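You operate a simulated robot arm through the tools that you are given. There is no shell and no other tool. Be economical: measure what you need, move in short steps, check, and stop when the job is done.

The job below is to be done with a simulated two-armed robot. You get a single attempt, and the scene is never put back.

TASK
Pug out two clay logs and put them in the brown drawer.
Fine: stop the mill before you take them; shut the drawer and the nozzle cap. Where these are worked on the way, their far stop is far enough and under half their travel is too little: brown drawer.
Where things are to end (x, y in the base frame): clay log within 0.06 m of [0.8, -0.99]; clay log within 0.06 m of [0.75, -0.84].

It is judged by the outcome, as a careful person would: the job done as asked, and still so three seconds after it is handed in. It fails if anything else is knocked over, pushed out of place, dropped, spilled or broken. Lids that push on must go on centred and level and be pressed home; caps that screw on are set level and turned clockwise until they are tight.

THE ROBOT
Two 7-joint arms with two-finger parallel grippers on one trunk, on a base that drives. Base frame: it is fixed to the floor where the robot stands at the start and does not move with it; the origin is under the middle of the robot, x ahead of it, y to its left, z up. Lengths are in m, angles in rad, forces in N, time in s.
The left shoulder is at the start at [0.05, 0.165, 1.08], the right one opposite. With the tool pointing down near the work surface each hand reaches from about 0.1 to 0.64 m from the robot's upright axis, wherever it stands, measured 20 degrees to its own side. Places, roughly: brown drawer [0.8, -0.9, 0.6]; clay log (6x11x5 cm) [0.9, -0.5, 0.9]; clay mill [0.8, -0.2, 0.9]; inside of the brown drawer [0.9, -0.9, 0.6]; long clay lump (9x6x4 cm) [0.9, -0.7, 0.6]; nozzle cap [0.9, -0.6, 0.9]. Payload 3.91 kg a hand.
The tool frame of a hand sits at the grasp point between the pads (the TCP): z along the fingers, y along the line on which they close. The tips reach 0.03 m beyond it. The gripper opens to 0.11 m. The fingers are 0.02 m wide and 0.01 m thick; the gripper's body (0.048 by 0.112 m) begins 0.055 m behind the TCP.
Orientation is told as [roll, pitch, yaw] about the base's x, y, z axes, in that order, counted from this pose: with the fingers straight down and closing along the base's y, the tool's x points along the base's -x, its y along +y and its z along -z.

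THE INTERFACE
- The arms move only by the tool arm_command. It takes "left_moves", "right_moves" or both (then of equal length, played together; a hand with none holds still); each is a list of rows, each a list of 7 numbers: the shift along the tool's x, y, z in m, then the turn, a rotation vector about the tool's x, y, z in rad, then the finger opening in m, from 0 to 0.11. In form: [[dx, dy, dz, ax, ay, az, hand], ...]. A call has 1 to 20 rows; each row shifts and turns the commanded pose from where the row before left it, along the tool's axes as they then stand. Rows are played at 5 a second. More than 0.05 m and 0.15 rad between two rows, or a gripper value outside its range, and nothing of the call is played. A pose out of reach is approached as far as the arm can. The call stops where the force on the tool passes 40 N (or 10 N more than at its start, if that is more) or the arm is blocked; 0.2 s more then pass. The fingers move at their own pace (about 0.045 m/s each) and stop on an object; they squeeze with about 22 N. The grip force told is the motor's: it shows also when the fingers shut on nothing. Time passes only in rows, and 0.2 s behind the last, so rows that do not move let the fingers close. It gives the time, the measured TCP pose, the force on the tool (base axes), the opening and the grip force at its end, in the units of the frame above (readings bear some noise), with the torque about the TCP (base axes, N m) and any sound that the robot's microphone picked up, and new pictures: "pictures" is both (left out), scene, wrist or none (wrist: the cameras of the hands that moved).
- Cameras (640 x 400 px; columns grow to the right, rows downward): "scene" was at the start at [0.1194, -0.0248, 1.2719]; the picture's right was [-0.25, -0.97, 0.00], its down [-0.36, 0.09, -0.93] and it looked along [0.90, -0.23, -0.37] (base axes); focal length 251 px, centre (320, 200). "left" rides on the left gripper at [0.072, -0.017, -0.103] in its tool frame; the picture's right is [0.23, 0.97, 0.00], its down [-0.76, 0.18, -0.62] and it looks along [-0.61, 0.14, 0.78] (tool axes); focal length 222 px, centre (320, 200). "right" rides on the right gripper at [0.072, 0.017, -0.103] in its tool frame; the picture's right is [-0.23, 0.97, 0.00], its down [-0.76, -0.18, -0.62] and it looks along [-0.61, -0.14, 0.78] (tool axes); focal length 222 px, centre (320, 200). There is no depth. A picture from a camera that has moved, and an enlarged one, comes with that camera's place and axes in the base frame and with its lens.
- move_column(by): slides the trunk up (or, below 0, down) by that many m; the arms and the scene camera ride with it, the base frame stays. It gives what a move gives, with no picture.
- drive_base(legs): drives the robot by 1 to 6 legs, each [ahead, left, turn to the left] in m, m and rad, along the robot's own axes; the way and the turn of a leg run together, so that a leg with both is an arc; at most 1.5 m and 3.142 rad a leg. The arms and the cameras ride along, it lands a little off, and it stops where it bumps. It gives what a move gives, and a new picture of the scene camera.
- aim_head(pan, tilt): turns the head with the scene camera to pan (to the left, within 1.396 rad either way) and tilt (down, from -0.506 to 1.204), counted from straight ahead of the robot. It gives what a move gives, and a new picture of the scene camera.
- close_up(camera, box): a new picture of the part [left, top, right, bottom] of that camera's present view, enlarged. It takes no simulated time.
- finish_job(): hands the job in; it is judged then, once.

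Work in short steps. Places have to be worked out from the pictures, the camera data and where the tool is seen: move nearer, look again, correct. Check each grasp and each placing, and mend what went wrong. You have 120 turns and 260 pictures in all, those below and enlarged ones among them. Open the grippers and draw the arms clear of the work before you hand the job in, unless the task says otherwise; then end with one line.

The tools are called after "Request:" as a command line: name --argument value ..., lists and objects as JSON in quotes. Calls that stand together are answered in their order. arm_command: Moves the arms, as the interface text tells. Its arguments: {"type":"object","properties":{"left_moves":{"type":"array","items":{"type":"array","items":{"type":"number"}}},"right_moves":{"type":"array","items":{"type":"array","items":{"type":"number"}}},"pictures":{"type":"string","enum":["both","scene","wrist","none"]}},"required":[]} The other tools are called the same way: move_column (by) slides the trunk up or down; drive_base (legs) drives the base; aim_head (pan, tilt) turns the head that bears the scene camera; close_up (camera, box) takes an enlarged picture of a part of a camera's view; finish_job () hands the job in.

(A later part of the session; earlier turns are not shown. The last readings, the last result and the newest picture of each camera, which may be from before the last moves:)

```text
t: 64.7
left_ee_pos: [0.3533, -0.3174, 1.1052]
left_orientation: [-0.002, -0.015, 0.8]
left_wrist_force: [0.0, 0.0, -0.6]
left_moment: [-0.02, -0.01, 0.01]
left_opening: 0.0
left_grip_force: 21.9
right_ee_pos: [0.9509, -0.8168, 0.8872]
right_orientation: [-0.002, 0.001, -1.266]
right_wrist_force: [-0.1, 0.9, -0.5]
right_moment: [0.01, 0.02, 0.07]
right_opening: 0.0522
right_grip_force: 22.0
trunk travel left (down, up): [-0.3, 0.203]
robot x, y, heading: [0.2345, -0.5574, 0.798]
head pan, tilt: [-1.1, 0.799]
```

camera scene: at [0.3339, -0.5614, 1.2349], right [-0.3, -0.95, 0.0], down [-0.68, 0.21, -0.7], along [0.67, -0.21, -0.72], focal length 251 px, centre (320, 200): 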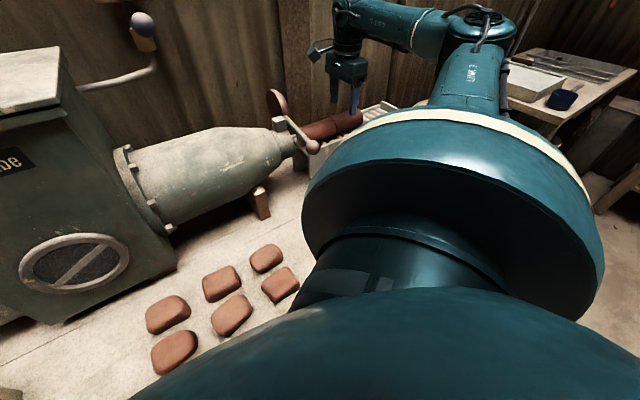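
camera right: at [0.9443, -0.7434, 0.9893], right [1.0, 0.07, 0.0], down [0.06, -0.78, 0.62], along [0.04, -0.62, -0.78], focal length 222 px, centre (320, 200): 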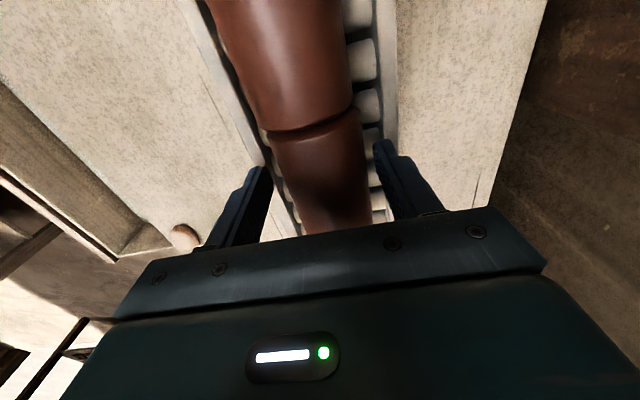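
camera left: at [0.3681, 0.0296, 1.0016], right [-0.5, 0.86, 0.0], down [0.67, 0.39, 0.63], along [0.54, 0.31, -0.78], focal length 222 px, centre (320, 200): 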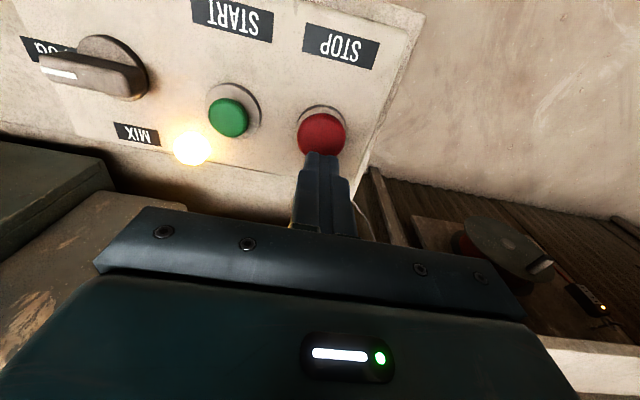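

Log gripped at 5.2 cm. I lift it, retract over the bench, and check it.

Request:
arm_command --right_moves '[[0, 0, -0.02, 0, 0, 0, 0.03], [0, 0, -0.03, 0, 0, 0, 0.03], [0, -0.005, -0.04, 0, 0, 0, 0.03], [0, -0.03, -0.035, 0, 0, 0, 0.03], [0, -0.04, -0.02, 0, 0, 0, 0.03], [0, -0.045, 0, 0, 0, 0, 0.03], [0.01, -0.045, 0, 0, 0, 0, 0.03], [0.01, -0.045, 0, 0, 0, 0, 0.03], [0.01, -0.045, 0, 0, 0, 0, 0.03], [0.01, -0.045, 0, 0, 0, 0, 0.03], [0, 0, 0, 0, 0, 0, 0.03]]' --pictures "both"

```text
t: 67.1
left_ee_pos: [0.3531, -0.3197, 1.1051]
left_orientation: [-0.003, -0.013, 0.802]
left_wrist_force: [-0.6, -0.1, -0.5]
left_moment: [-0.01, -0.03, 0.0]
left_opening: 0.0
left_grip_force: 21.9
right_ee_pos: [0.6526, -0.8688, 1.0347]
right_orientation: [-0.005, 0.003, -1.269]
right_wrist_force: [-0.3, 0.4, -4.5]
right_moment: [0.07, 0.0, 0.0]
right_opening: 0.0518
right_grip_force: 22.3
trunk travel left (down, up): [-0.3, 0.203]
robot x, y, heading: [0.2372, -0.5579, 0.806]
head pan, tilt: [-1.1, 0.799]
camera scene: at [0.3342, -0.5619, 1.2349], right [-0.3, -0.95, 0.0], down [-0.68, 0.21, -0.7], along [0.67, -0.21, -0.72], focal length 251 px, centre (320, 200)
camera right: at [0.6471, -0.7964, 1.1361], right [1.0, 0.07, -0.01], down [0.06, -0.78, 0.62], along [0.04, -0.62, -0.78], focal length 222 px, centre (320, 200)
```

scene: 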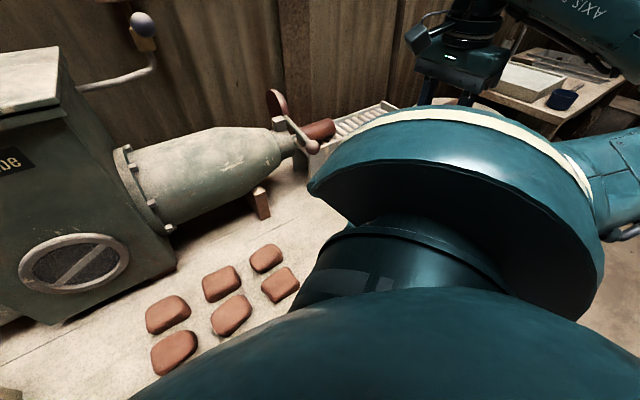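
right: 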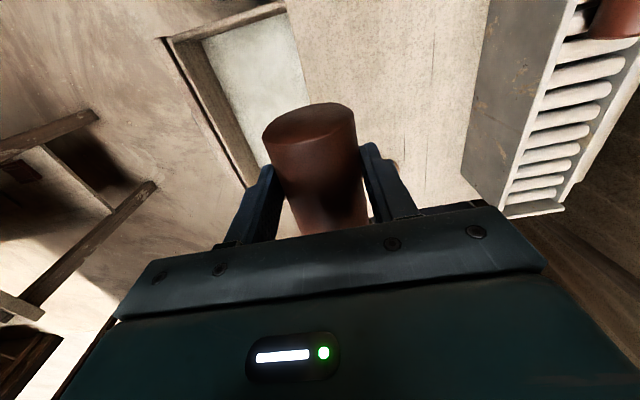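

The log is held well and the drawer is where I computed. I move over its right-hand target spot while still high.

Request:
arm_command --right_moves '[[-0.035, -0.03, 0, 0, 0, 0, 0.03], [-0.035, -0.03, 0, 0, 0, 0, 0.03], [-0.035, -0.03, 0.01, 0, 0, 0, 0.03], [-0.035, -0.03, 0.01, 0, 0, 0, 0.03], [-0.005, -0.004, 0.04, 0, 0, 0, 0.03], [0, 0, 0.05, 0, 0, 0, 0.03], [0, 0, 0.05, 0, 0, 0, 0.03], [0, 0, 0.05, 0, 0, 0, 0.03], [0, 0, 0, 0, 0, 0, 0.03]]' --pictures "both"

```text
t: 69.1
left_ee_pos: [0.3535, -0.3181, 1.1052]
left_orientation: [-0.003, -0.012, 0.8]
left_wrist_force: [0.6, 0.1, 0.3]
left_moment: [0.04, -0.01, 0.01]
left_opening: 0.0
left_grip_force: 22.0
right_ee_pos: [0.6818, -1.0495, 0.8811]
right_orientation: [-0.003, 0.004, -1.27]
right_wrist_force: [-1.1, -0.6, -5.0]
right_moment: [0.07, -0.01, 0.0]
right_opening: 0.0517
right_grip_force: 22.0
right hand out of reach, approached as far as the arm can: row 1, 2, 3, 4, 5, 6, 7, 8
trunk travel left (down, up): [-0.3, 0.203]
robot x, y, heading: [0.2377, -0.5575, 0.8]
head pan, tilt: [-1.1, 0.799]
camera scene: at [0.3344, -0.5619, 1.2348], right [-0.3, -0.95, 0.0], down [-0.68, 0.21, -0.7], along [0.67, -0.21, -0.72], focal length 251 px, centre (320, 200)
camera right: at [0.6758, -0.9762, 0.9829], right [1.0, 0.07, -0.01], down [0.06, -0.78, 0.62], along [0.04, -0.62, -0.78], focal length 222 px, centre (320, 200)
```

scene: 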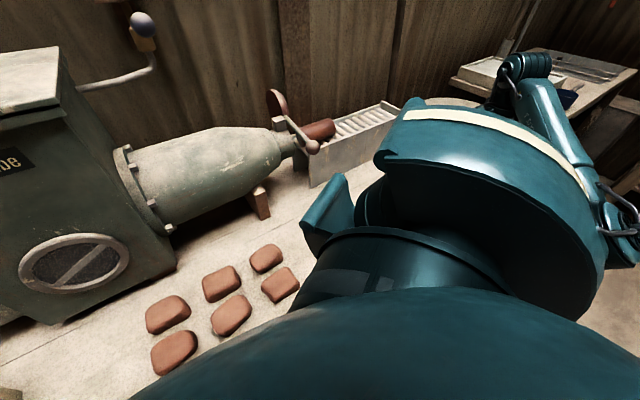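
right: 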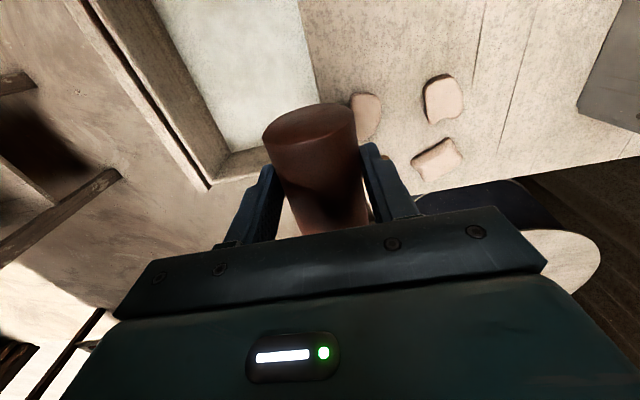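

At this base heading the shoulder can't bring the hand back far enough. I go back to the reachable pose, then turn the base square again and back off, as I did for the handle.

Request:
arm_command --right_moves '[[0.02, 0.03, -0.03, 0, 0, 0, 0.03], [0.02, 0.03, -0.03, 0, 0, 0, 0.03], [0.02, 0.03, -0.03, 0, 0, 0, 0.03], [0.02, 0.03, -0.03, 0, 0, 0, 0.03], [0.02, 0.0, -0.03, 0, 0, 0, 0.03], [0, 0, 0, 0, 0, 0, 0.03]]' --pictures "none"

Request:
drive_base --legs '[[-0.14, 0, 0], [0, 0, -0.5]]'

Request:
aim_head --pan -0.7 --tilt 0.8

```text
t: 70.5
left_ee_pos: [0.3534, -0.3194, 1.1046]
left_orientation: [-0.003, -0.015, 0.801]
left_wrist_force: [1.2, 0.1, 0.0]
left_moment: [0.0, -0.01, 0.02]
left_opening: 0.0
left_grip_force: 21.7
right_ee_pos: [0.7673, -0.917, 1.0329]
right_orientation: [-0.003, 0.003, -1.269]
right_wrist_force: [0.6, 0.2, -4.1]
right_moment: [0.1, 0.03, 0.0]
right_opening: 0.0515
right_grip_force: 22.1
trunk travel left (down, up): [-0.3, 0.203]
robot x, y, heading: [0.2381, -0.557, 0.799]
head pan, tilt: [-1.1, 0.799]
```

```text
t: 73.3
left_ee_pos: [0.3523, -0.5045, 1.1051]
left_orientation: [-0.003, -0.014, 0.307]
left_wrist_force: [-0.2, 1.3, 0.4]
left_moment: [-0.01, 0.0, -0.02]
left_opening: 0.0
left_grip_force: 22.2
right_ee_pos: [0.4336, -1.229, 1.0322]
right_orientation: [-0.003, 0.003, -1.76]
right_wrist_force: [0.4, 0.0, -4.7]
right_moment: [0.06, -0.04, 0.0]
right_opening: 0.0517
right_grip_force: 21.6
trunk travel left (down, up): [-0.3, 0.203]
robot x, y, heading: [0.1342, -0.661, 0.301]
head pan, tilt: [-1.1, 0.799]
camera scene: at [0.2215, -0.7098, 1.2349], right [-0.71, -0.7, 0.0], down [-0.5, 0.51, -0.7], along [0.49, -0.5, -0.72], focal length 251 px, centre (320, 200)
```

scene: 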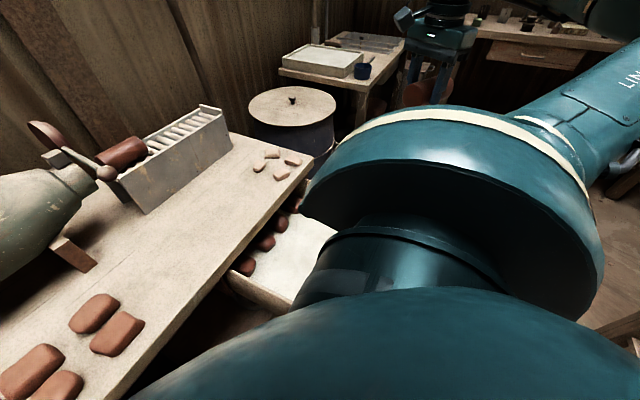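

```text
t: 74.1
left_ee_pos: [0.3521, -0.5051, 1.1058]
left_orientation: [-0.004, -0.014, 0.307]
left_wrist_force: [0.7, 0.4, 0.7]
left_moment: [0.0, -0.01, 0.03]
left_opening: 0.0001
left_grip_force: 22.0
right_ee_pos: [0.4345, -1.2289, 1.0322]
right_orientation: [-0.002, 0.004, -1.762]
right_wrist_force: [-0.2, -0.4, -4.4]
right_moment: [0.1, -0.01, 0.02]
right_opening: 0.0517
right_grip_force: 22.1
trunk travel left (down, up): [-0.3, 0.203]
robot x, y, heading: [0.1331, -0.6574, 0.303]
head pan, tilt: [-0.7, 0.799]
camera scene: at [0.2395, -0.6833, 1.2349], right [-0.39, -0.92, 0.0], down [-0.66, 0.28, -0.7], along [0.64, -0.27, -0.72], focal length 251 px, centre (320, 200)
```

scene: 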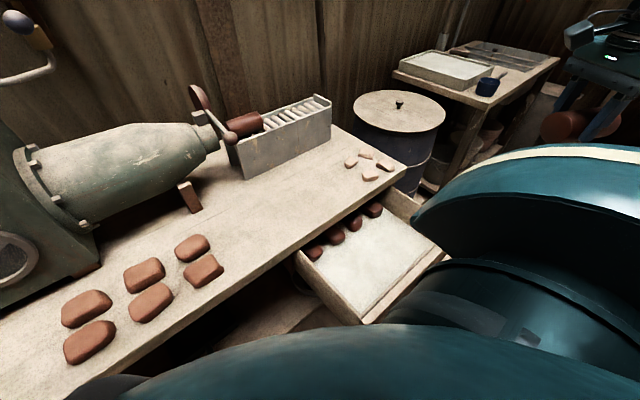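

I rotate the log back parallel to the bench and bring it over the target spot in the drawer.

Request:
arm_command --right_moves '[[0, 0, 0, 0, 0, -0.1225, 0.03], [0, 0, 0, 0, 0, -0.1225, 0.03], [0, 0, 0, 0, 0, -0.1225, 0.03], [0, 0, 0, 0, 0, -0.1225, 0.03], [0.03, 0.038, 0, 0, 0, 0, 0.03], [0.03, 0.038, 0, 0, 0, 0, 0.03], [0.03, 0.038, 0, 0, 0, 0, 0.03], [0.03, 0.038, 0, 0, 0, 0, 0.03], [0.015, 0.038, 0.02, 0, 0, 0, 0.03], [0, 0, 0.05, 0, 0, 0, 0.03], [0, 0, 0.05, 0, 0, 0, 0.03], [0, 0, 0.05, 0, 0, 0, 0.03], [0, 0, 0.05, 0, 0, 0, 0.03], [0, 0, 0.0, 0, 0, 0, 0.03]]' --pictures "both"

```text
t: 77.1
left_ee_pos: [0.3537, -0.505, 1.1046]
left_orientation: [-0.003, -0.014, 0.307]
left_wrist_force: [-0.3, -0.9, 0.0]
left_moment: [0.04, -0.02, 0.01]
left_opening: 0.0
left_grip_force: 21.9
right_ee_pos: [0.575, -1.0416, 0.81]
right_orientation: [-0.003, 0.002, -1.272]
right_wrist_force: [0.6, -0.2, -4.0]
right_moment: [0.06, 0.02, 0.01]
right_opening: 0.0499
right_grip_force: 21.8
trunk travel left (down, up): [-0.3, 0.203]
robot x, y, heading: [0.1349, -0.6586, 0.302]
head pan, tilt: [-0.7, 0.799]
camera scene: at [0.2396, -0.683, 1.2349], right [-0.39, -0.92, 0.0], down [-0.66, 0.28, -0.7], along [0.64, -0.27, -0.72], focal length 251 px, centre (320, 200)
camera right: at [0.5684, -0.9678, 0.9126], right [1.0, 0.07, 0.0], down [0.06, -0.78, 0.62], along [0.04, -0.62, -0.78], focal length 222 px, centre (320, 200)
```

scene: 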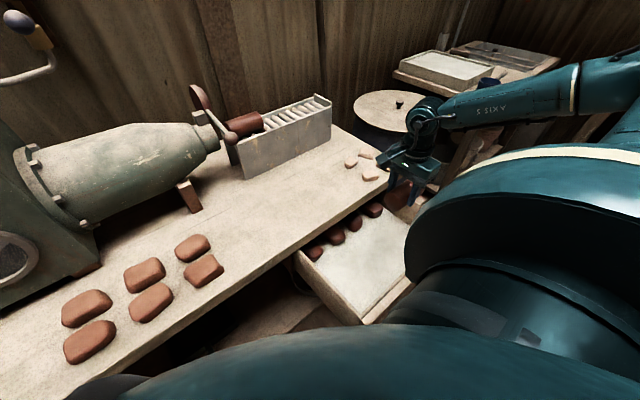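
right: 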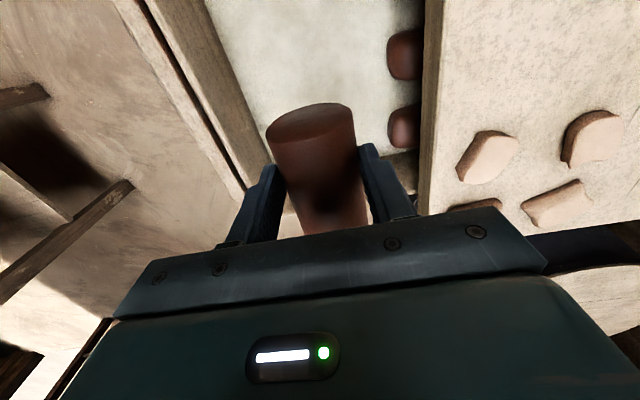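

The log is over the free floor of the drawer, so I lower it to just above the floor.

Request:
arm_command --right_moves '[[0, 0, 0.045, 0, 0, 0, 0.03], [0, 0, 0.045, 0, 0, 0, 0.03], [0, 0, 0.045, 0, 0, 0, 0.03], [0, 0, 0.045, 0, 0, 0, 0.03], [0, 0, 0.012, 0, 0, 0, 0.03], [0, 0, 0.0, 0, 0, 0, 0.03]]' --pictures "both"

```text
t: 78.5
left_ee_pos: [0.353, -0.5041, 1.1058]
left_orientation: [-0.004, -0.014, 0.307]
left_wrist_force: [0.0, 0.1, 0.0]
left_moment: [0.05, 0.0, -0.03]
left_opening: 0.0
left_grip_force: 21.9
right_ee_pos: [0.5752, -1.0412, 0.6179]
right_orientation: [-0.002, 0.003, -1.27]
right_wrist_force: [-0.4, -0.3, -3.8]
right_moment: [0.08, -0.01, 0.02]
right_opening: 0.0498
right_grip_force: 22.0
trunk travel left (down, up): [-0.3, 0.203]
robot x, y, heading: [0.1369, -0.6588, 0.306]
head pan, tilt: [-0.7, 0.799]
camera scene: at [0.2396, -0.6831, 1.2349], right [-0.39, -0.92, 0.0], down [-0.66, 0.28, -0.7], along [0.64, -0.27, -0.72], focal length 251 px, centre (320, 200)
camera right: at [0.5684, -0.9691, 0.7209], right [1.0, 0.07, 0.0], down [0.06, -0.78, 0.62], along [0.04, -0.62, -0.78], focal length 222 px, centre (320, 200)
```

scene: 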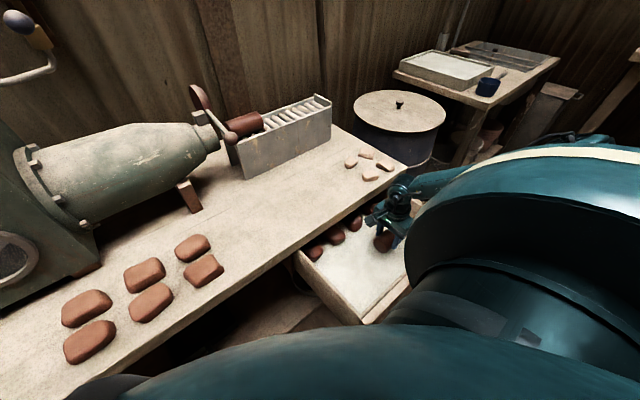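
right: 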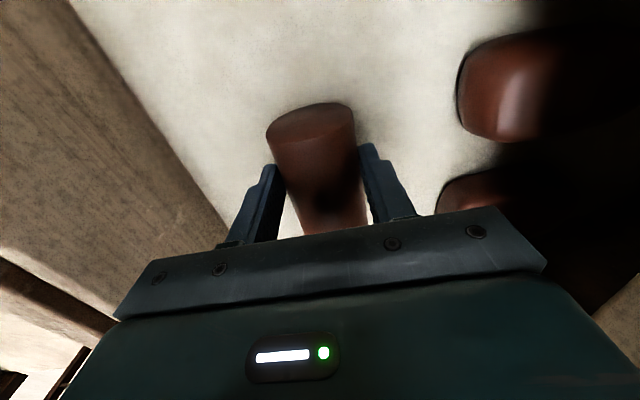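

There is a little further to the floor. I lower in small steps until contact.

Request:
arm_command --right_moves '[[0, 0, 0.005, 0, 0, 0, 0.03], [0, 0, 0.005, 0, 0, 0, 0.03], [0, 0, 0.004, 0, 0, 0, 0.03], [0, 0, 0, 0, 0, 0, 0.03]]' --pictures "wrist"

```text
t: 79.5
left_ee_pos: [0.3509, -0.5031, 1.1058]
left_orientation: [-0.006, -0.016, 0.306]
left_wrist_force: [-0.4, 0.7, -0.3]
left_moment: [0.0, 0.01, 0.0]
left_opening: 0.0
left_grip_force: 22.5
right_ee_pos: [0.5758, -1.0432, 0.6071]
right_orientation: [0.001, -0.001, -1.272]
right_wrist_force: [2.1, 0.6, 16.9]
right_moment: [0.05, -0.11, 0.0]
right_opening: 0.0497
right_grip_force: 22.5
trunk travel left (down, up): [-0.3, 0.203]
robot x, y, heading: [0.1374, -0.6566, 0.306]
head pan, tilt: [-0.7, 0.799]
camera right: at [0.5695, -0.9688, 0.7102], right [1.0, 0.07, 0.0], down [0.05, -0.78, 0.62], along [0.05, -0.62, -0.78], focal length 222 px, centre (320, 200)
```

right: 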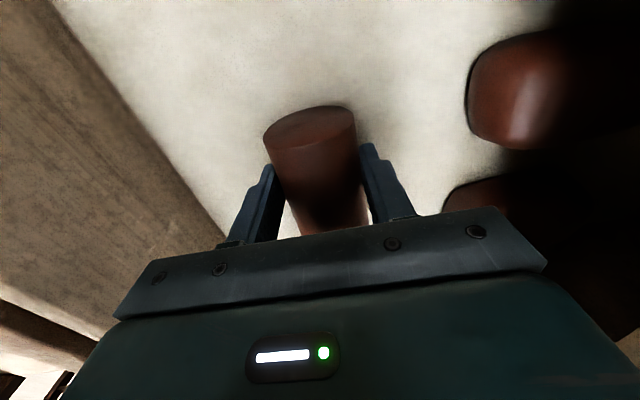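

The log rests on the drawer floor. I back off 2 mm, open gently and lift straight up.

Request:
arm_command --right_moves '[[0, 0, -0.003, 0, 0, 0, 0.05], [0, 0, 0, 0, 0, 0, 0.06], [0, 0, 0, 0, 0, 0, 0.075], [0, 0, 0, 0, 0, 0, 0.075], [0, 0, -0.03, 0, 0, 0, 0.075], [0, 0, -0.04, 0, 0, 0, 0.075], [0, 0, -0.05, 0, 0, 0, 0.075], [0, 0, -0.05, 0, 0, 0, 0.075], [0, 0, -0.05, 0, 0, 0, 0.075], [0, 0, -0.05, 0, 0, 0, 0.075], [0, 0, -0.05, 0, 0, 0, 0.075], [0, 0, -0.05, 0, 0, 0, 0.075], [0, 0, 0, 0, 0, 0, 0.075]]' --pictures "both"

```text
t: 82.3
left_ee_pos: [0.3529, -0.5053, 1.1061]
left_orientation: [-0.003, -0.015, 0.309]
left_wrist_force: [-0.5, -0.1, 0.0]
left_moment: [0.0, 0.02, -0.02]
left_opening: 0.0
left_grip_force: 21.7
right_ee_pos: [0.5752, -1.0426, 0.9834]
right_orientation: [-0.003, 0.004, -1.271]
right_wrist_force: [-1.0, 0.7, -0.7]
right_moment: [0.01, 0.0, 0.02]
right_opening: 0.075
right_grip_force: 0.1
trunk travel left (down, up): [-0.3, 0.203]
robot x, y, heading: [0.1374, -0.6587, 0.302]
head pan, tilt: [-0.7, 0.799]
camera scene: at [0.2394, -0.6829, 1.2349], right [-0.39, -0.92, 0.0], down [-0.66, 0.28, -0.7], along [0.64, -0.27, -0.72], focal length 251 px, centre (320, 200)
camera right: at [0.5688, -0.9691, 1.0854], right [1.0, 0.07, 0.0], down [0.06, -0.78, 0.62], along [0.04, -0.62, -0.78], focal length 222 px, centre (320, 200)
```

scene: 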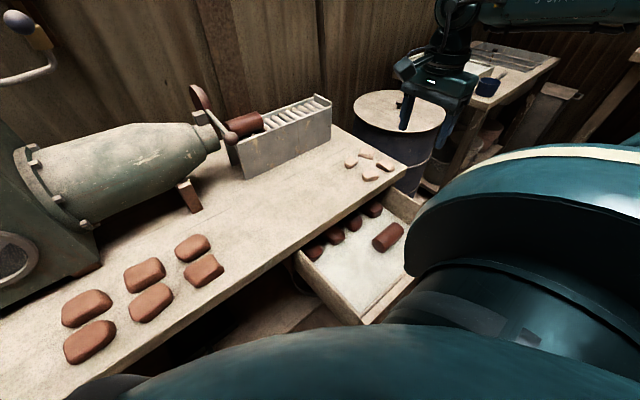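
right: 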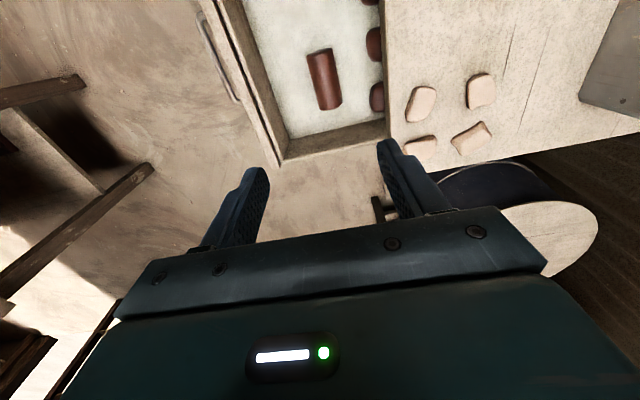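

Log one lies at the right spot. I raise and retract the hand, then return to the picking stance for the second log.

Request:
arm_command --right_moves '[[0, -0.03, -0.03, 0, 0, 0, 0.075], [0, -0.03, -0.03, 0, 0, 0, 0.075], [0, -0.03, -0.03, 0, 0, 0, 0.075], [0, 0, 0, 0, 0, 0, 0.075]]' --pictures "none"

Request:
drive_base --legs '[[0, 0, 0.5], [0.13, -0.005, 0]]'

Request:
aim_head --pan -1.0 --tilt 0.7

```text
t: 83.3
left_ee_pos: [0.3524, -0.5041, 1.105]
left_orientation: [-0.005, -0.013, 0.307]
left_wrist_force: [-0.4, 0.2, -0.9]
left_moment: [-0.01, 0.03, -0.03]
left_opening: 0.0
left_grip_force: 22.1
right_ee_pos: [0.4874, -1.0701, 1.0711]
right_orientation: [-0.002, 0.003, -1.271]
right_wrist_force: [-0.1, -0.4, 0.4]
right_moment: [0.02, 0.01, 0.01]
right_opening: 0.0747
right_grip_force: 0.0
trunk travel left (down, up): [-0.3, 0.203]
robot x, y, heading: [0.1368, -0.6647, 0.303]
head pan, tilt: [-0.7, 0.799]
```

```text
t: 86.0
left_ee_pos: [0.3452, -0.3317, 1.1068]
left_orientation: [-0.004, -0.014, 0.806]
left_wrist_force: [0.4, 0.2, 0.5]
left_moment: [-0.04, 0.01, 0.0]
left_opening: 0.0002
left_grip_force: 22.6
right_ee_pos: [0.7357, -0.7628, 1.0699]
right_orientation: [-0.001, 0.004, -0.774]
right_wrist_force: [-0.6, 0.3, -0.1]
right_moment: [0.0, 0.01, -0.03]
right_opening: 0.0751
right_grip_force: 0.1
trunk travel left (down, up): [-0.3, 0.203]
robot x, y, heading: [0.2287, -0.5702, 0.804]
head pan, tilt: [-0.7, 0.799]
camera scene: at [0.3304, -0.5421, 1.2348], right [0.1, -0.99, 0.0], down [-0.71, -0.07, -0.7], along [0.69, 0.07, -0.72], focal length 251 px, centre (320, 200)
```

scene: 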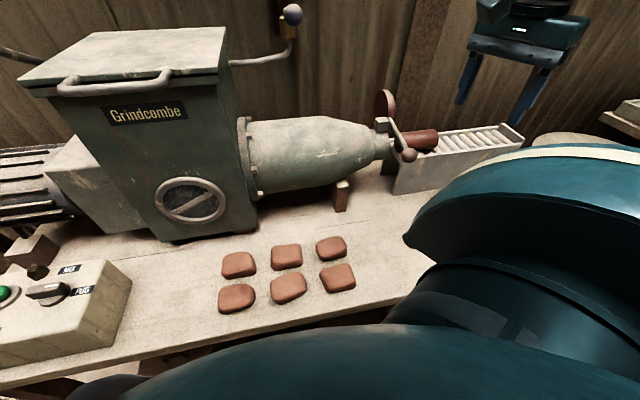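

```text
t: 86.8
left_ee_pos: [0.3464, -0.3313, 1.1056]
left_orientation: [-0.003, -0.014, 0.807]
left_wrist_force: [-0.9, 0.0, 0.5]
left_moment: [0.01, 0.0, 0.01]
left_opening: 0.0
left_grip_force: 22.3
right_ee_pos: [0.7333, -0.7618, 1.0707]
right_orientation: [-0.001, 0.003, -0.773]
right_wrist_force: [0.1, -0.3, -0.3]
right_moment: [-0.02, -0.06, 0.01]
right_opening: 0.0751
right_grip_force: 0.3
trunk travel left (down, up): [-0.3, 0.203]
robot x, y, heading: [0.2258, -0.5732, 0.802]
head pan, tilt: [-1.0, 0.7]
camera scene: at [0.333, -0.5674, 1.2431], right [-0.2, -0.98, 0.0], down [-0.63, 0.13, -0.76], along [0.75, -0.15, -0.64], focal length 251 px, centre (320, 200)
```

scene: 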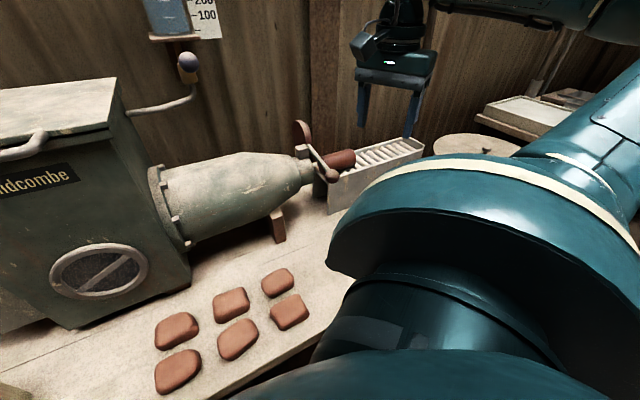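

I restore the yaw and move over the remaining log.

Request:
arm_command --right_moves '[[0, 0, 0, 0, 0, 0.1245, 0.07], [0, 0, 0, 0, 0, 0.1245, 0.07], [-0.008, 0, 0, 0, 0, 0.1245, 0.07], [-0.008, 0, 0, 0, 0, 0.1245, 0.07], [-0.008, 0.03, 0, 0, 0, 0, 0.07], [-0.008, 0.035, 0, 0, 0, 0, 0.07], [0, 0.04, 0.02, 0, 0, 0, 0.07], [0, 0.04, 0.03, 0, 0, 0, 0.07], [0, 0.04, 0.03, 0, 0, 0, 0.07], [0, 0.004, 0.04, 0, 0, 0, 0.07], [0, 0, 0, 0, 0, 0, 0.07]]' --pictures "both"

```text
t: 89.2
left_ee_pos: [0.3445, -0.3308, 1.1063]
left_orientation: [-0.003, -0.016, 0.807]
left_wrist_force: [0.6, -0.4, 0.3]
left_moment: [-0.01, 0.0, -0.01]
left_opening: 0.0
left_grip_force: 22.0
right_ee_pos: [0.9259, -0.7376, 0.9482]
right_orientation: [-0.001, 0.001, -1.27]
right_wrist_force: [-0.1, -0.6, -0.8]
right_moment: [0.0, 0.0, 0.02]
right_opening: 0.0701
right_grip_force: 0.1
trunk travel left (down, up): [-0.3, 0.203]
robot x, y, heading: [0.2323, -0.5719, 0.804]
head pan, tilt: [-1.0, 0.7]
camera scene: at [0.3329, -0.5674, 1.2432], right [-0.2, -0.98, 0.0], down [-0.63, 0.13, -0.77], along [0.75, -0.15, -0.64], focal length 251 px, centre (320, 200)
camera right: at [0.9194, -0.6644, 1.0516], right [1.0, 0.07, 0.0], down [0.06, -0.78, 0.62], along [0.04, -0.62, -0.78], focal length 222 px, centre (320, 200)
```

scene: 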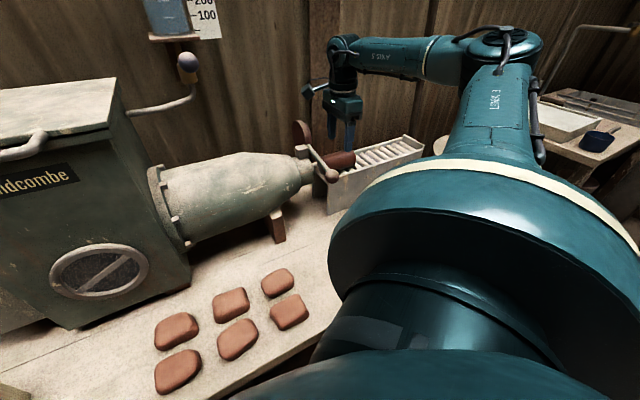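
right: 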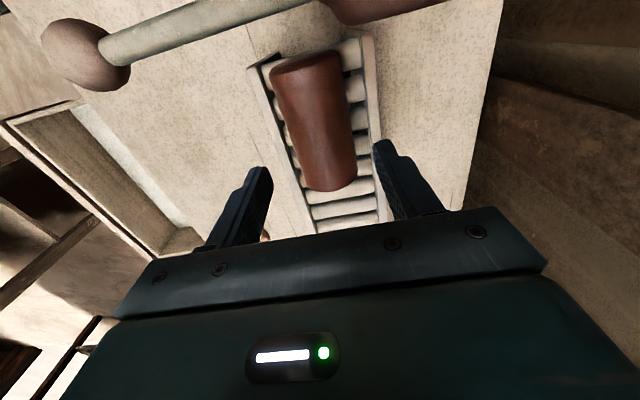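

Centred over the log. I lower to grasp height and close.

Request:
arm_command --right_moves '[[0, 0, 0.02, 0, 0, 0, 0.07], [0, 0, 0.02, 0, 0, 0, 0.07], [0, 0, 0.012, 0, 0, 0, 0.07], [0, 0, 0.009, 0, 0, 0, 0.07], [0, 0, 0, 0, 0, 0, 0.07], [0, 0, 0, 0, 0, 0, 0.03], [0, 0, 0, 0, 0, 0, 0.03], [0, 0, 0, 0, 0, 0, 0.03], [0, 0, 0, 0, 0, 0, 0.03]]' --pictures "both"

```text
t: 91.2
left_ee_pos: [0.3443, -0.3309, 1.1052]
left_orientation: [-0.003, -0.014, 0.809]
left_wrist_force: [-0.3, 0.2, 0.0]
left_moment: [0.02, -0.02, 0.01]
left_opening: 0.0
left_grip_force: 21.7
right_ee_pos: [0.9257, -0.7376, 0.8888]
right_orientation: [-0.004, 0.001, -1.27]
right_wrist_force: [-0.8, 0.7, 0.9]
right_moment: [-0.07, -0.03, -0.07]
right_opening: 0.0516
right_grip_force: 22.3
trunk travel left (down, up): [-0.3, 0.203]
robot x, y, heading: [0.2301, -0.5684, 0.802]
head pan, tilt: [-1.0, 0.7]
camera scene: at [0.3331, -0.5675, 1.2431], right [-0.2, -0.98, 0.0], down [-0.63, 0.13, -0.76], along [0.75, -0.15, -0.64], focal length 251 px, centre (320, 200)
camera right: at [0.9191, -0.6642, 0.9907], right [1.0, 0.07, 0.0], down [0.06, -0.78, 0.62], along [0.04, -0.62, -0.78], focal length 222 px, centre (320, 200)
```

scene: 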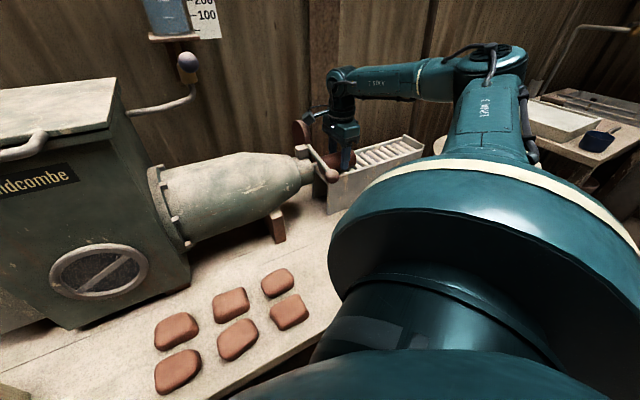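
right: 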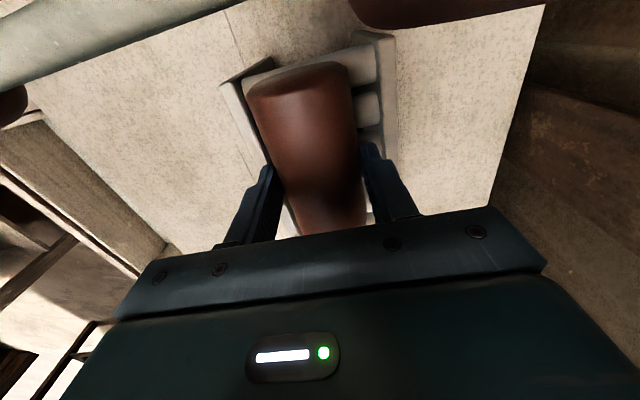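

Gripped at 5.2 cm. I lift a few millimetres, slide right away from the cap lever, then raise and retract.

Request:
arm_command --right_moves '[[0, 0, -0.006, 0, 0, 0, 0.03], [-0.02, 0, -0.004, 0, 0, 0, 0.03], [-0.03, 0, -0.01, 0, 0, 0, 0.03], [-0.01, 0, -0.03, 0, 0, 0, 0.03], [0, -0.005, -0.04, 0, 0, 0, 0.03], [0, -0.03, -0.035, 0, 0, 0, 0.03], [0, -0.04, -0.02, 0, 0, 0, 0.03], [0, -0.045, 0, 0, 0, 0, 0.03], [0, -0.045, 0, 0, 0, 0, 0.03], [0, -0.045, 0, 0, 0, 0, 0.03], [0, -0.045, 0, 0, 0, 0, 0.03], [0, -0.04, 0, 0, 0, 0, 0.03], [0, 0, 0, 0, 0, 0, 0.03]]' --pictures "both"

```text
t: 94.0
left_ee_pos: [0.3453, -0.3315, 1.1065]
left_orientation: [-0.005, -0.014, 0.806]
left_wrist_force: [-0.5, -0.5, -0.1]
left_moment: [-0.01, 0.01, 0.03]
left_opening: 0.0001
left_grip_force: 22.0
right_ee_pos: [0.6627, -0.883, 1.0334]
right_orientation: [-0.004, 0.001, -1.27]
right_wrist_force: [-1.4, -0.4, -5.2]
right_moment: [-0.02, -0.01, 0.02]
right_opening: 0.0517
right_grip_force: 22.7
trunk travel left (down, up): [-0.3, 0.203]
robot x, y, heading: [0.2306, -0.5699, 0.799]
head pan, tilt: [-1.0, 0.7]
camera scene: at [0.3333, -0.5675, 1.2431], right [-0.2, -0.98, 0.0], down [-0.63, 0.13, -0.76], along [0.75, -0.15, -0.64], focal length 251 px, centre (320, 200)
camera right: at [0.6567, -0.8091, 1.135], right [1.0, 0.07, -0.01], down [0.06, -0.78, 0.62], along [0.04, -0.62, -0.78], focal length 222 px, centre (320, 200)
```

scene: 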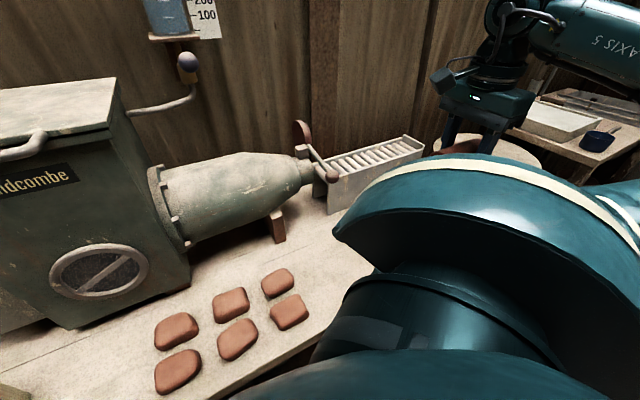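
right: 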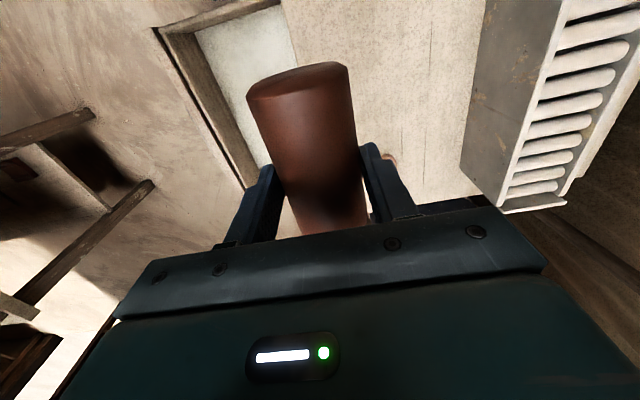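

Held well. I repeat the base move back to the drawer stance.

Request:
drive_base --legs '[[-0.13, 0, 0], [0, 0, -0.5]]'

Request:
aim_head --pan -0.7 --tilt 0.8

```text
t: 96.8
left_ee_pos: [0.3568, -0.5131, 1.1067]
left_orientation: [-0.003, -0.014, 0.295]
left_wrist_force: [-0.7, -0.8, -0.3]
left_moment: [0.01, 0.04, 0.03]
left_opening: 0.0
left_grip_force: 21.9
right_ee_pos: [0.3643, -1.1482, 1.0337]
right_orientation: [-0.003, 0.005, -1.781]
right_wrist_force: [-0.1, 0.6, -3.6]
right_moment: [-0.01, -0.03, 0.02]
right_opening: 0.0515
right_grip_force: 22.2
trunk travel left (down, up): [-0.3, 0.203]
robot x, y, heading: [0.1396, -0.6627, 0.289]
head pan, tilt: [-1.0, 0.7]
camera scene: at [0.2313, -0.7129, 1.2431], right [-0.65, -0.76, 0.0], down [-0.49, 0.42, -0.76], along [0.58, -0.5, -0.64], focal length 251 px, centre (320, 200)
```

scene: 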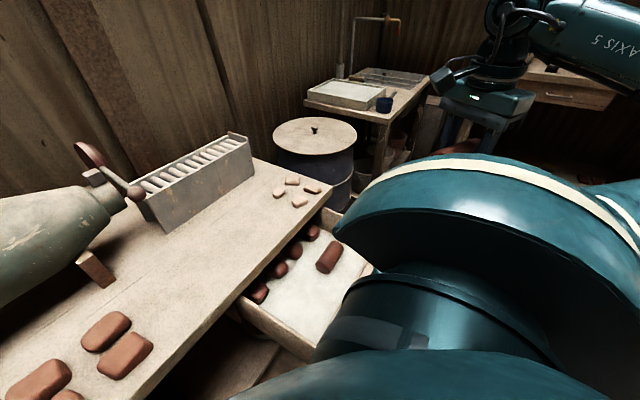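

```text
t: 97.6
left_ee_pos: [0.3559, -0.5119, 1.1058]
left_orientation: [-0.004, -0.014, 0.295]
left_wrist_force: [0.1, 0.0, 0.0]
left_moment: [-0.01, 0.01, 0.02]
left_opening: 0.0001
left_grip_force: 21.5
right_ee_pos: [0.3647, -1.1489, 1.0339]
right_orientation: [-0.004, 0.004, -1.78]
right_wrist_force: [0.3, -0.2, -4.5]
right_moment: [0.0, 0.0, 0.0]
right_opening: 0.052
right_grip_force: 22.1
trunk travel left (down, up): [-0.3, 0.203]
robot x, y, heading: [0.1345, -0.6648, 0.29]
head pan, tilt: [-0.7, 0.799]
camera scene: at [0.2409, -0.6896, 1.2349], right [-0.4, -0.92, 0.0], down [-0.66, 0.29, -0.7], along [0.64, -0.28, -0.72], focal length 251 px, centre (320, 200)
```

scene: 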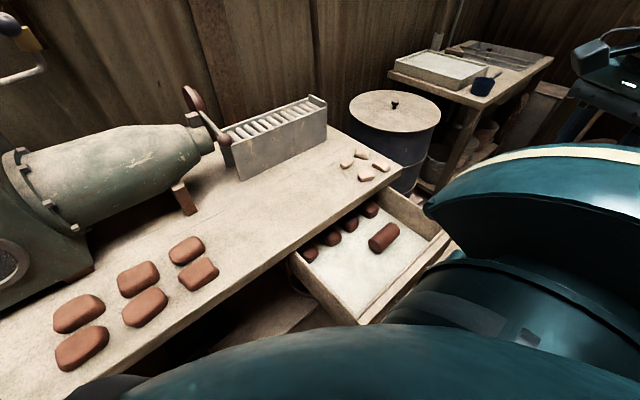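

I rotate the log back in line and move it over the left target spot.

Request:
arm_command --right_moves '[[0, 0, 0, 0, 0, -0.1275, 0.03], [0, 0, 0, 0, 0, -0.1275, 0.03], [0, 0, 0, 0, 0, -0.1275, 0.03], [0, 0, 0, 0, 0, -0.1275, 0.03], [0.0303, 0.038, 0, 0, 0, 0, 0.03], [0.0303, 0.038, 0, 0, 0, 0, 0.03], [0.0303, 0.038, 0, 0, 0, 0, 0.03], [0.0303, 0.038, 0, 0, 0, 0, 0.03], [0.0303, 0.038, 0, 0, 0, 0, 0.03], [0.0303, 0.038, 0, 0, 0, 0, 0.03], [0, 0, 0.05, 0, 0, 0, 0.03], [0, 0, 0.05, 0, 0, 0, 0.03], [0, 0, 0.05, 0, 0, 0, 0.03], [0, 0, 0.05, 0, 0, 0, 0.03], [0, 0, 0.03, 0, 0, 0, 0.03], [0, 0, 0, 0, 0, 0, 0.03]]' --pictures "both"

```text
t: 101.0
left_ee_pos: [0.3575, -0.5124, 1.1053]
left_orientation: [-0.003, -0.014, 0.295]
left_wrist_force: [0.6, -0.1, 0.1]
left_moment: [-0.02, 0.02, 0.04]
left_opening: 0.0
left_grip_force: 21.7
right_ee_pos: [0.5266, -0.9089, 0.8043]
right_orientation: [-0.003, 0.004, -1.272]
right_wrist_force: [0.3, -0.8, -3.1]
right_moment: [-0.06, -0.03, -0.01]
right_opening: 0.0518
right_grip_force: 21.9
trunk travel left (down, up): [-0.3, 0.203]
robot x, y, heading: [0.1352, -0.6629, 0.29]
head pan, tilt: [-0.7, 0.799]
camera scene: at [0.241, -0.6894, 1.2349], right [-0.4, -0.92, 0.0], down [-0.66, 0.29, -0.7], along [0.64, -0.28, -0.72], focal length 251 px, centre (320, 200)
camera right: at [0.5211, -0.8356, 0.9065], right [1.0, 0.07, 0.0], down [0.06, -0.78, 0.62], along [0.04, -0.62, -0.78], focal length 222 px, centre (320, 200)
```

scene: 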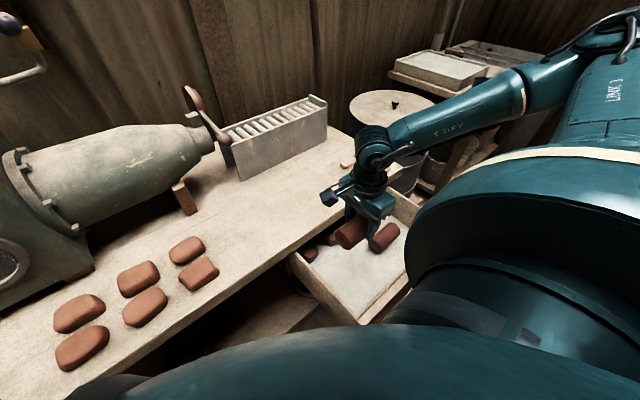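
right: 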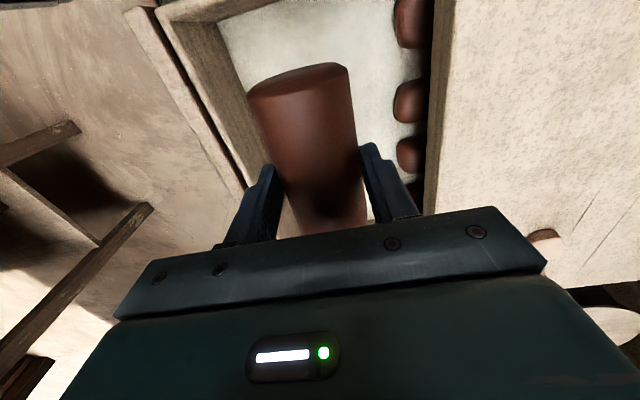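

Position matches the plan. I lower to the floor in steps.

Request:
arm_command --right_moves '[[0, 0, 0.045, 0, 0, 0, 0.03], [0, 0, 0.045, 0, 0, 0, 0.03], [0, 0, 0.045, 0, 0, 0, 0.03], [0, 0, 0.045, 0, 0, 0, 0.03], [0, 0, 0.008, 0, 0, 0, 0.03], [0, 0, 0.005, 0, 0, 0, 0.03], [0, 0, 0.003, 0, 0, 0, 0.03], [0, 0, 0.0, 0, 0, 0, 0.03]]' --pictures "both"

```text
t: 102.8
left_ee_pos: [0.3562, -0.5132, 1.1058]
left_orientation: [-0.002, -0.014, 0.295]
left_wrist_force: [-0.1, -0.1, -1.0]
left_moment: [0.0, -0.02, 0.0]
left_opening: 0.0002
left_grip_force: 22.0
right_ee_pos: [0.5281, -0.9066, 0.6794]
right_orientation: [-0.003, 0.004, -1.274]
right_wrist_force: [-0.5, -0.4, -4.5]
right_moment: [-0.03, -0.02, -0.03]
right_opening: 0.0517
right_grip_force: 22.0
right hand out of reach, approached as far as the arm can: row 3, 4, 5, 6
trunk travel left (down, up): [-0.3, 0.203]
robot x, y, heading: [0.1355, -0.6641, 0.293]
head pan, tilt: [-0.7, 0.799]
camera scene: at [0.241, -0.6894, 1.2349], right [-0.4, -0.92, 0.0], down [-0.66, 0.29, -0.7], along [0.64, -0.28, -0.72], focal length 251 px, centre (320, 200)
camera right: at [0.523, -0.8338, 0.7816], right [1.0, 0.07, 0.0], down [0.06, -0.78, 0.62], along [0.04, -0.62, -0.78], focal length 222 px, centre (320, 200)
```

scene: 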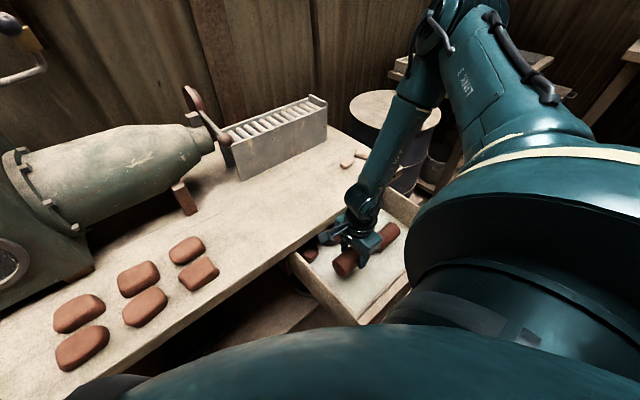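
right: 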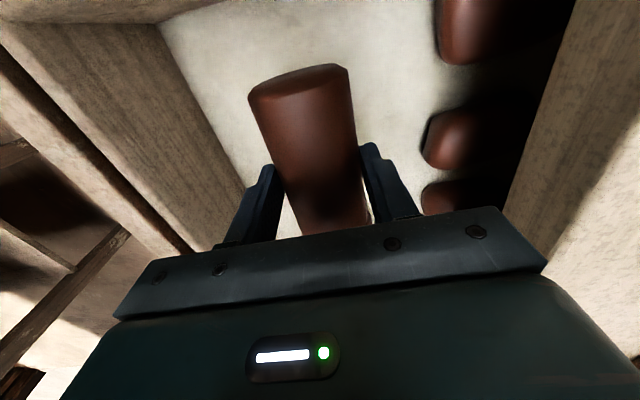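

The arm is folded too tightly here to go lower. I raise it again, shift the base 0.12 m left, and bring the hand back over the same spot.

Request:
arm_command --right_moves '[[0, 0, -0.04, 0, 0, 0, 0.03], [0, 0, -0.05, 0, 0, 0, 0.03], [0, 0, -0.05, 0, 0, 0, 0.03], [0, 0, -0.05, 0, 0, 0, 0.03], [0, 0, 0, 0, 0, 0, 0.03]]' --pictures "none"

Request:
drive_base --legs '[[0, 0.12, 0]]'

```text
t: 104.0
left_ee_pos: [0.3569, -0.5123, 1.1045]
left_orientation: [-0.004, -0.013, 0.295]
left_wrist_force: [0.7, -0.3, -0.4]
left_moment: [0.03, 0.04, 0.0]
left_opening: 0.0001
left_grip_force: 21.7
right_ee_pos: [0.5295, -0.9053, 0.8654]
right_orientation: [-0.004, 0.005, -1.27]
right_wrist_force: [0.0, -0.2, -4.2]
right_moment: [-0.04, 0.0, 0.02]
right_opening: 0.0514
right_grip_force: 21.9
trunk travel left (down, up): [-0.3, 0.203]
robot x, y, heading: [0.1375, -0.6647, 0.292]
head pan, tilt: [-0.7, 0.799]
```

```text
t: 105.2
left_ee_pos: [0.3221, -0.3968, 1.1055]
left_orientation: [-0.005, -0.015, 0.293]
left_wrist_force: [-0.7, 0.6, 1.1]
left_moment: [-0.01, -0.01, 0.0]
left_opening: 0.0002
left_grip_force: 22.0
right_ee_pos: [0.4967, -0.7912, 0.8665]
right_orientation: [-0.001, 0.004, -1.275]
right_wrist_force: [-0.4, -0.1, -4.3]
right_moment: [-0.01, -0.01, -0.03]
right_opening: 0.0517
right_grip_force: 21.8
trunk travel left (down, up): [-0.3, 0.203]
robot x, y, heading: [0.1042, -0.5491, 0.285]
head pan, tilt: [-0.7, 0.799]
camera scene: at [0.2065, -0.5741, 1.2349], right [-0.4, -0.92, 0.0], down [-0.66, 0.29, -0.7], along [0.64, -0.28, -0.72], focal length 251 px, centre (320, 200)
```

scene: 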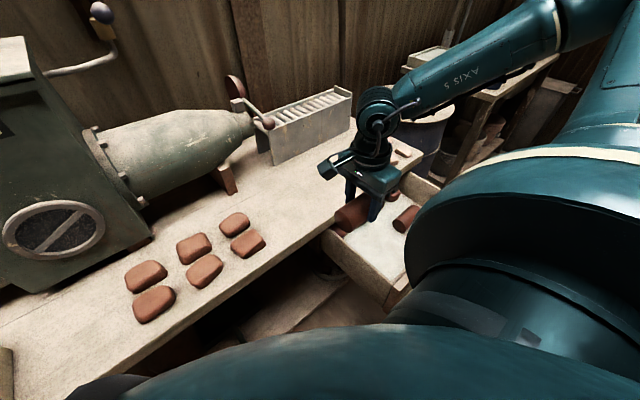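

I shift the hand 0.118 m right, over the target, and lower to just above the floor.

Request:
arm_command --right_moves '[[-0.04, 0, 0, 0, 0, 0, 0.03], [-0.04, -0.002, 0, 0, 0, 0, 0.03], [-0.038, -0.002, 0, 0, 0, 0, 0.03], [0, 0, 0.05, 0, 0, 0, 0.03], [0, 0, 0.05, 0, 0, 0, 0.03], [0, 0, 0.05, 0, 0, 0, 0.03], [0, 0, 0.05, 0, 0, 0, 0.03], [0, 0, 0.035, 0, 0, 0, 0.03], [0, 0, 0, 0, 0, 0, 0.03]]' --pictures "both"

```text
t: 107.2
left_ee_pos: [0.3228, -0.3974, 1.1064]
left_orientation: [-0.005, -0.014, 0.293]
left_wrist_force: [-0.9, 0.2, 0.8]
left_moment: [0.0, 0.01, 0.01]
left_opening: 0.0
left_grip_force: 21.9
right_ee_pos: [0.5274, -0.9065, 0.6304]
right_orientation: [-0.002, 0.005, -1.274]
right_wrist_force: [-0.2, -0.1, -3.5]
right_moment: [-0.02, -0.01, 0.01]
right_opening: 0.0508
right_grip_force: 22.2
trunk travel left (down, up): [-0.3, 0.203]
robot x, y, heading: [0.1041, -0.545, 0.293]
head pan, tilt: [-0.7, 0.799]
camera scene: at [0.2067, -0.5748, 1.2349], right [-0.4, -0.92, 0.0], down [-0.66, 0.29, -0.7], along [0.64, -0.28, -0.72], focal length 251 px, centre (320, 200)
camera right: at [0.5213, -0.8331, 0.7322], right [1.0, 0.07, 0.0], down [0.06, -0.78, 0.62], along [0.04, -0.62, -0.78], focal length 222 px, centre (320, 200)
```

scene: 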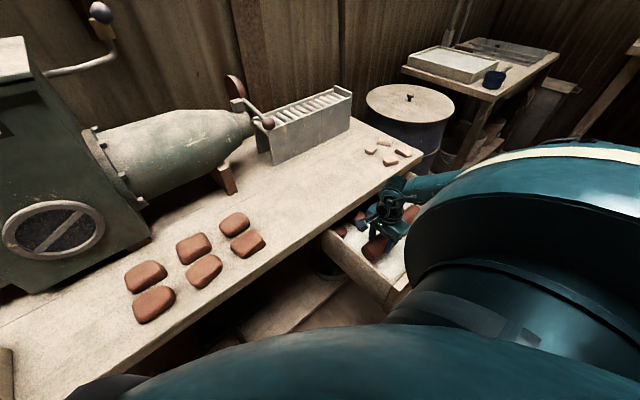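
right: 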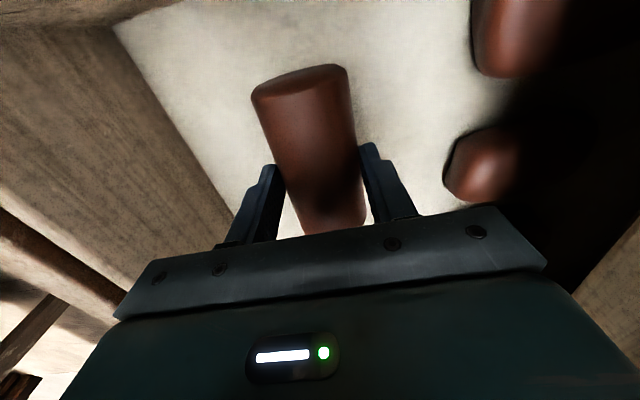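

Now the last two centimetres down to contact, then release and lift.

Request:
arm_command --right_moves '[[0, 0, 0.01, 0, 0, 0, 0.03], [0, 0, 0.006, 0, 0, 0, 0.03], [0, 0, 0.005, 0, 0, 0, 0.03], [0, 0, 0.002, 0, 0, 0, 0.03], [0, 0, 0, 0, 0, 0, 0.03]]' --pictures "none"

```text
t: 108.4
left_ee_pos: [0.321, -0.3963, 1.1049]
left_orientation: [-0.005, -0.014, 0.292]
left_wrist_force: [0.4, -0.2, 0.4]
left_moment: [0.01, -0.04, -0.01]
left_opening: 0.0
left_grip_force: 22.3
right_ee_pos: [0.5265, -0.9044, 0.6099]
right_orientation: [0.004, 0.0, -1.275]
right_wrist_force: [3.6, -2.2, 17.6]
right_moment: [-0.07, -0.14, -0.03]
right_opening: 0.0496
right_grip_force: 22.1
trunk travel left (down, up): [-0.3, 0.203]
robot x, y, heading: [0.1026, -0.5476, 0.292]
head pan, tilt: [-0.7, 0.799]
```

Contact with the floor. I release and rise straight up.

Request:
arm_command --right_moves '[[0, 0, -0.003, 0, 0, 0, 0.05], [0, 0, 0, 0, 0, 0, 0.06], [0, 0, 0, 0, 0, 0, 0.075], [0, 0, 0, 0, 0, 0, 0.075], [0, 0, -0.03, 0, 0, 0, 0.075], [0, 0, -0.04, 0, 0, 0, 0.075], [0, 0, -0.05, 0, 0, 0, 0.075], [0, 0, -0.05, 0, 0, 0, 0.075], [0, 0, -0.05, 0, 0, 0, 0.075], [0, 0, -0.05, 0, 0, 0, 0.075], [0, 0, -0.05, 0, 0, 0, 0.075], [0, 0, -0.05, 0, 0, 0, 0.0], [0, 0, 0, 0, 0, 0, 0.0]]' --pictures "both"

```text
t: 111.2
left_ee_pos: [0.3216, -0.3984, 1.1057]
left_orientation: [-0.005, -0.014, 0.294]
left_wrist_force: [0.3, -0.5, 0.9]
left_moment: [-0.03, 0.01, 0.02]
left_opening: 0.0001
left_grip_force: 21.9
right_ee_pos: [0.5239, -0.9067, 0.9835]
right_orientation: [-0.003, 0.004, -1.275]
right_wrist_force: [0.3, -0.1, -0.5]
right_moment: [0.05, 0.0, 0.01]
right_opening: 0.022
right_grip_force: 0.1
trunk travel left (down, up): [-0.3, 0.203]
robot x, y, heading: [0.1057, -0.5454, 0.287]
head pan, tilt: [-0.7, 0.799]
camera scene: at [0.2065, -0.5747, 1.2349], right [-0.4, -0.92, 0.0], down [-0.66, 0.29, -0.7], along [0.64, -0.28, -0.72], focal length 251 px, centre (320, 200)
camera right: at [0.5186, -0.8342, 1.0866], right [1.0, 0.07, 0.0], down [0.06, -0.78, 0.62], along [0.04, -0.62, -0.78], focal length 222 px, centre (320, 200)
```

scene: 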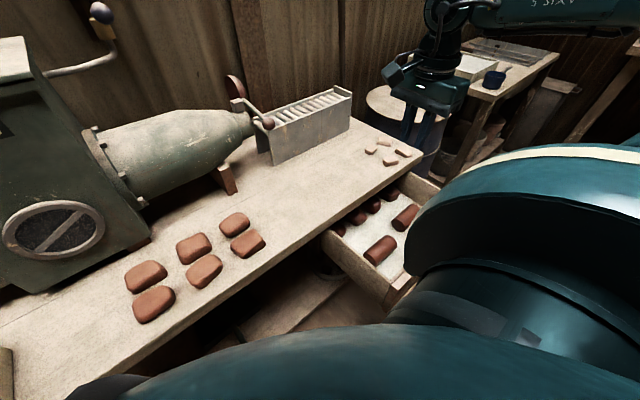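
right: 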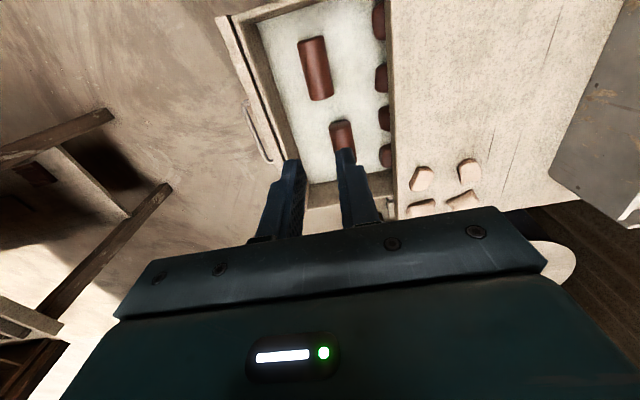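

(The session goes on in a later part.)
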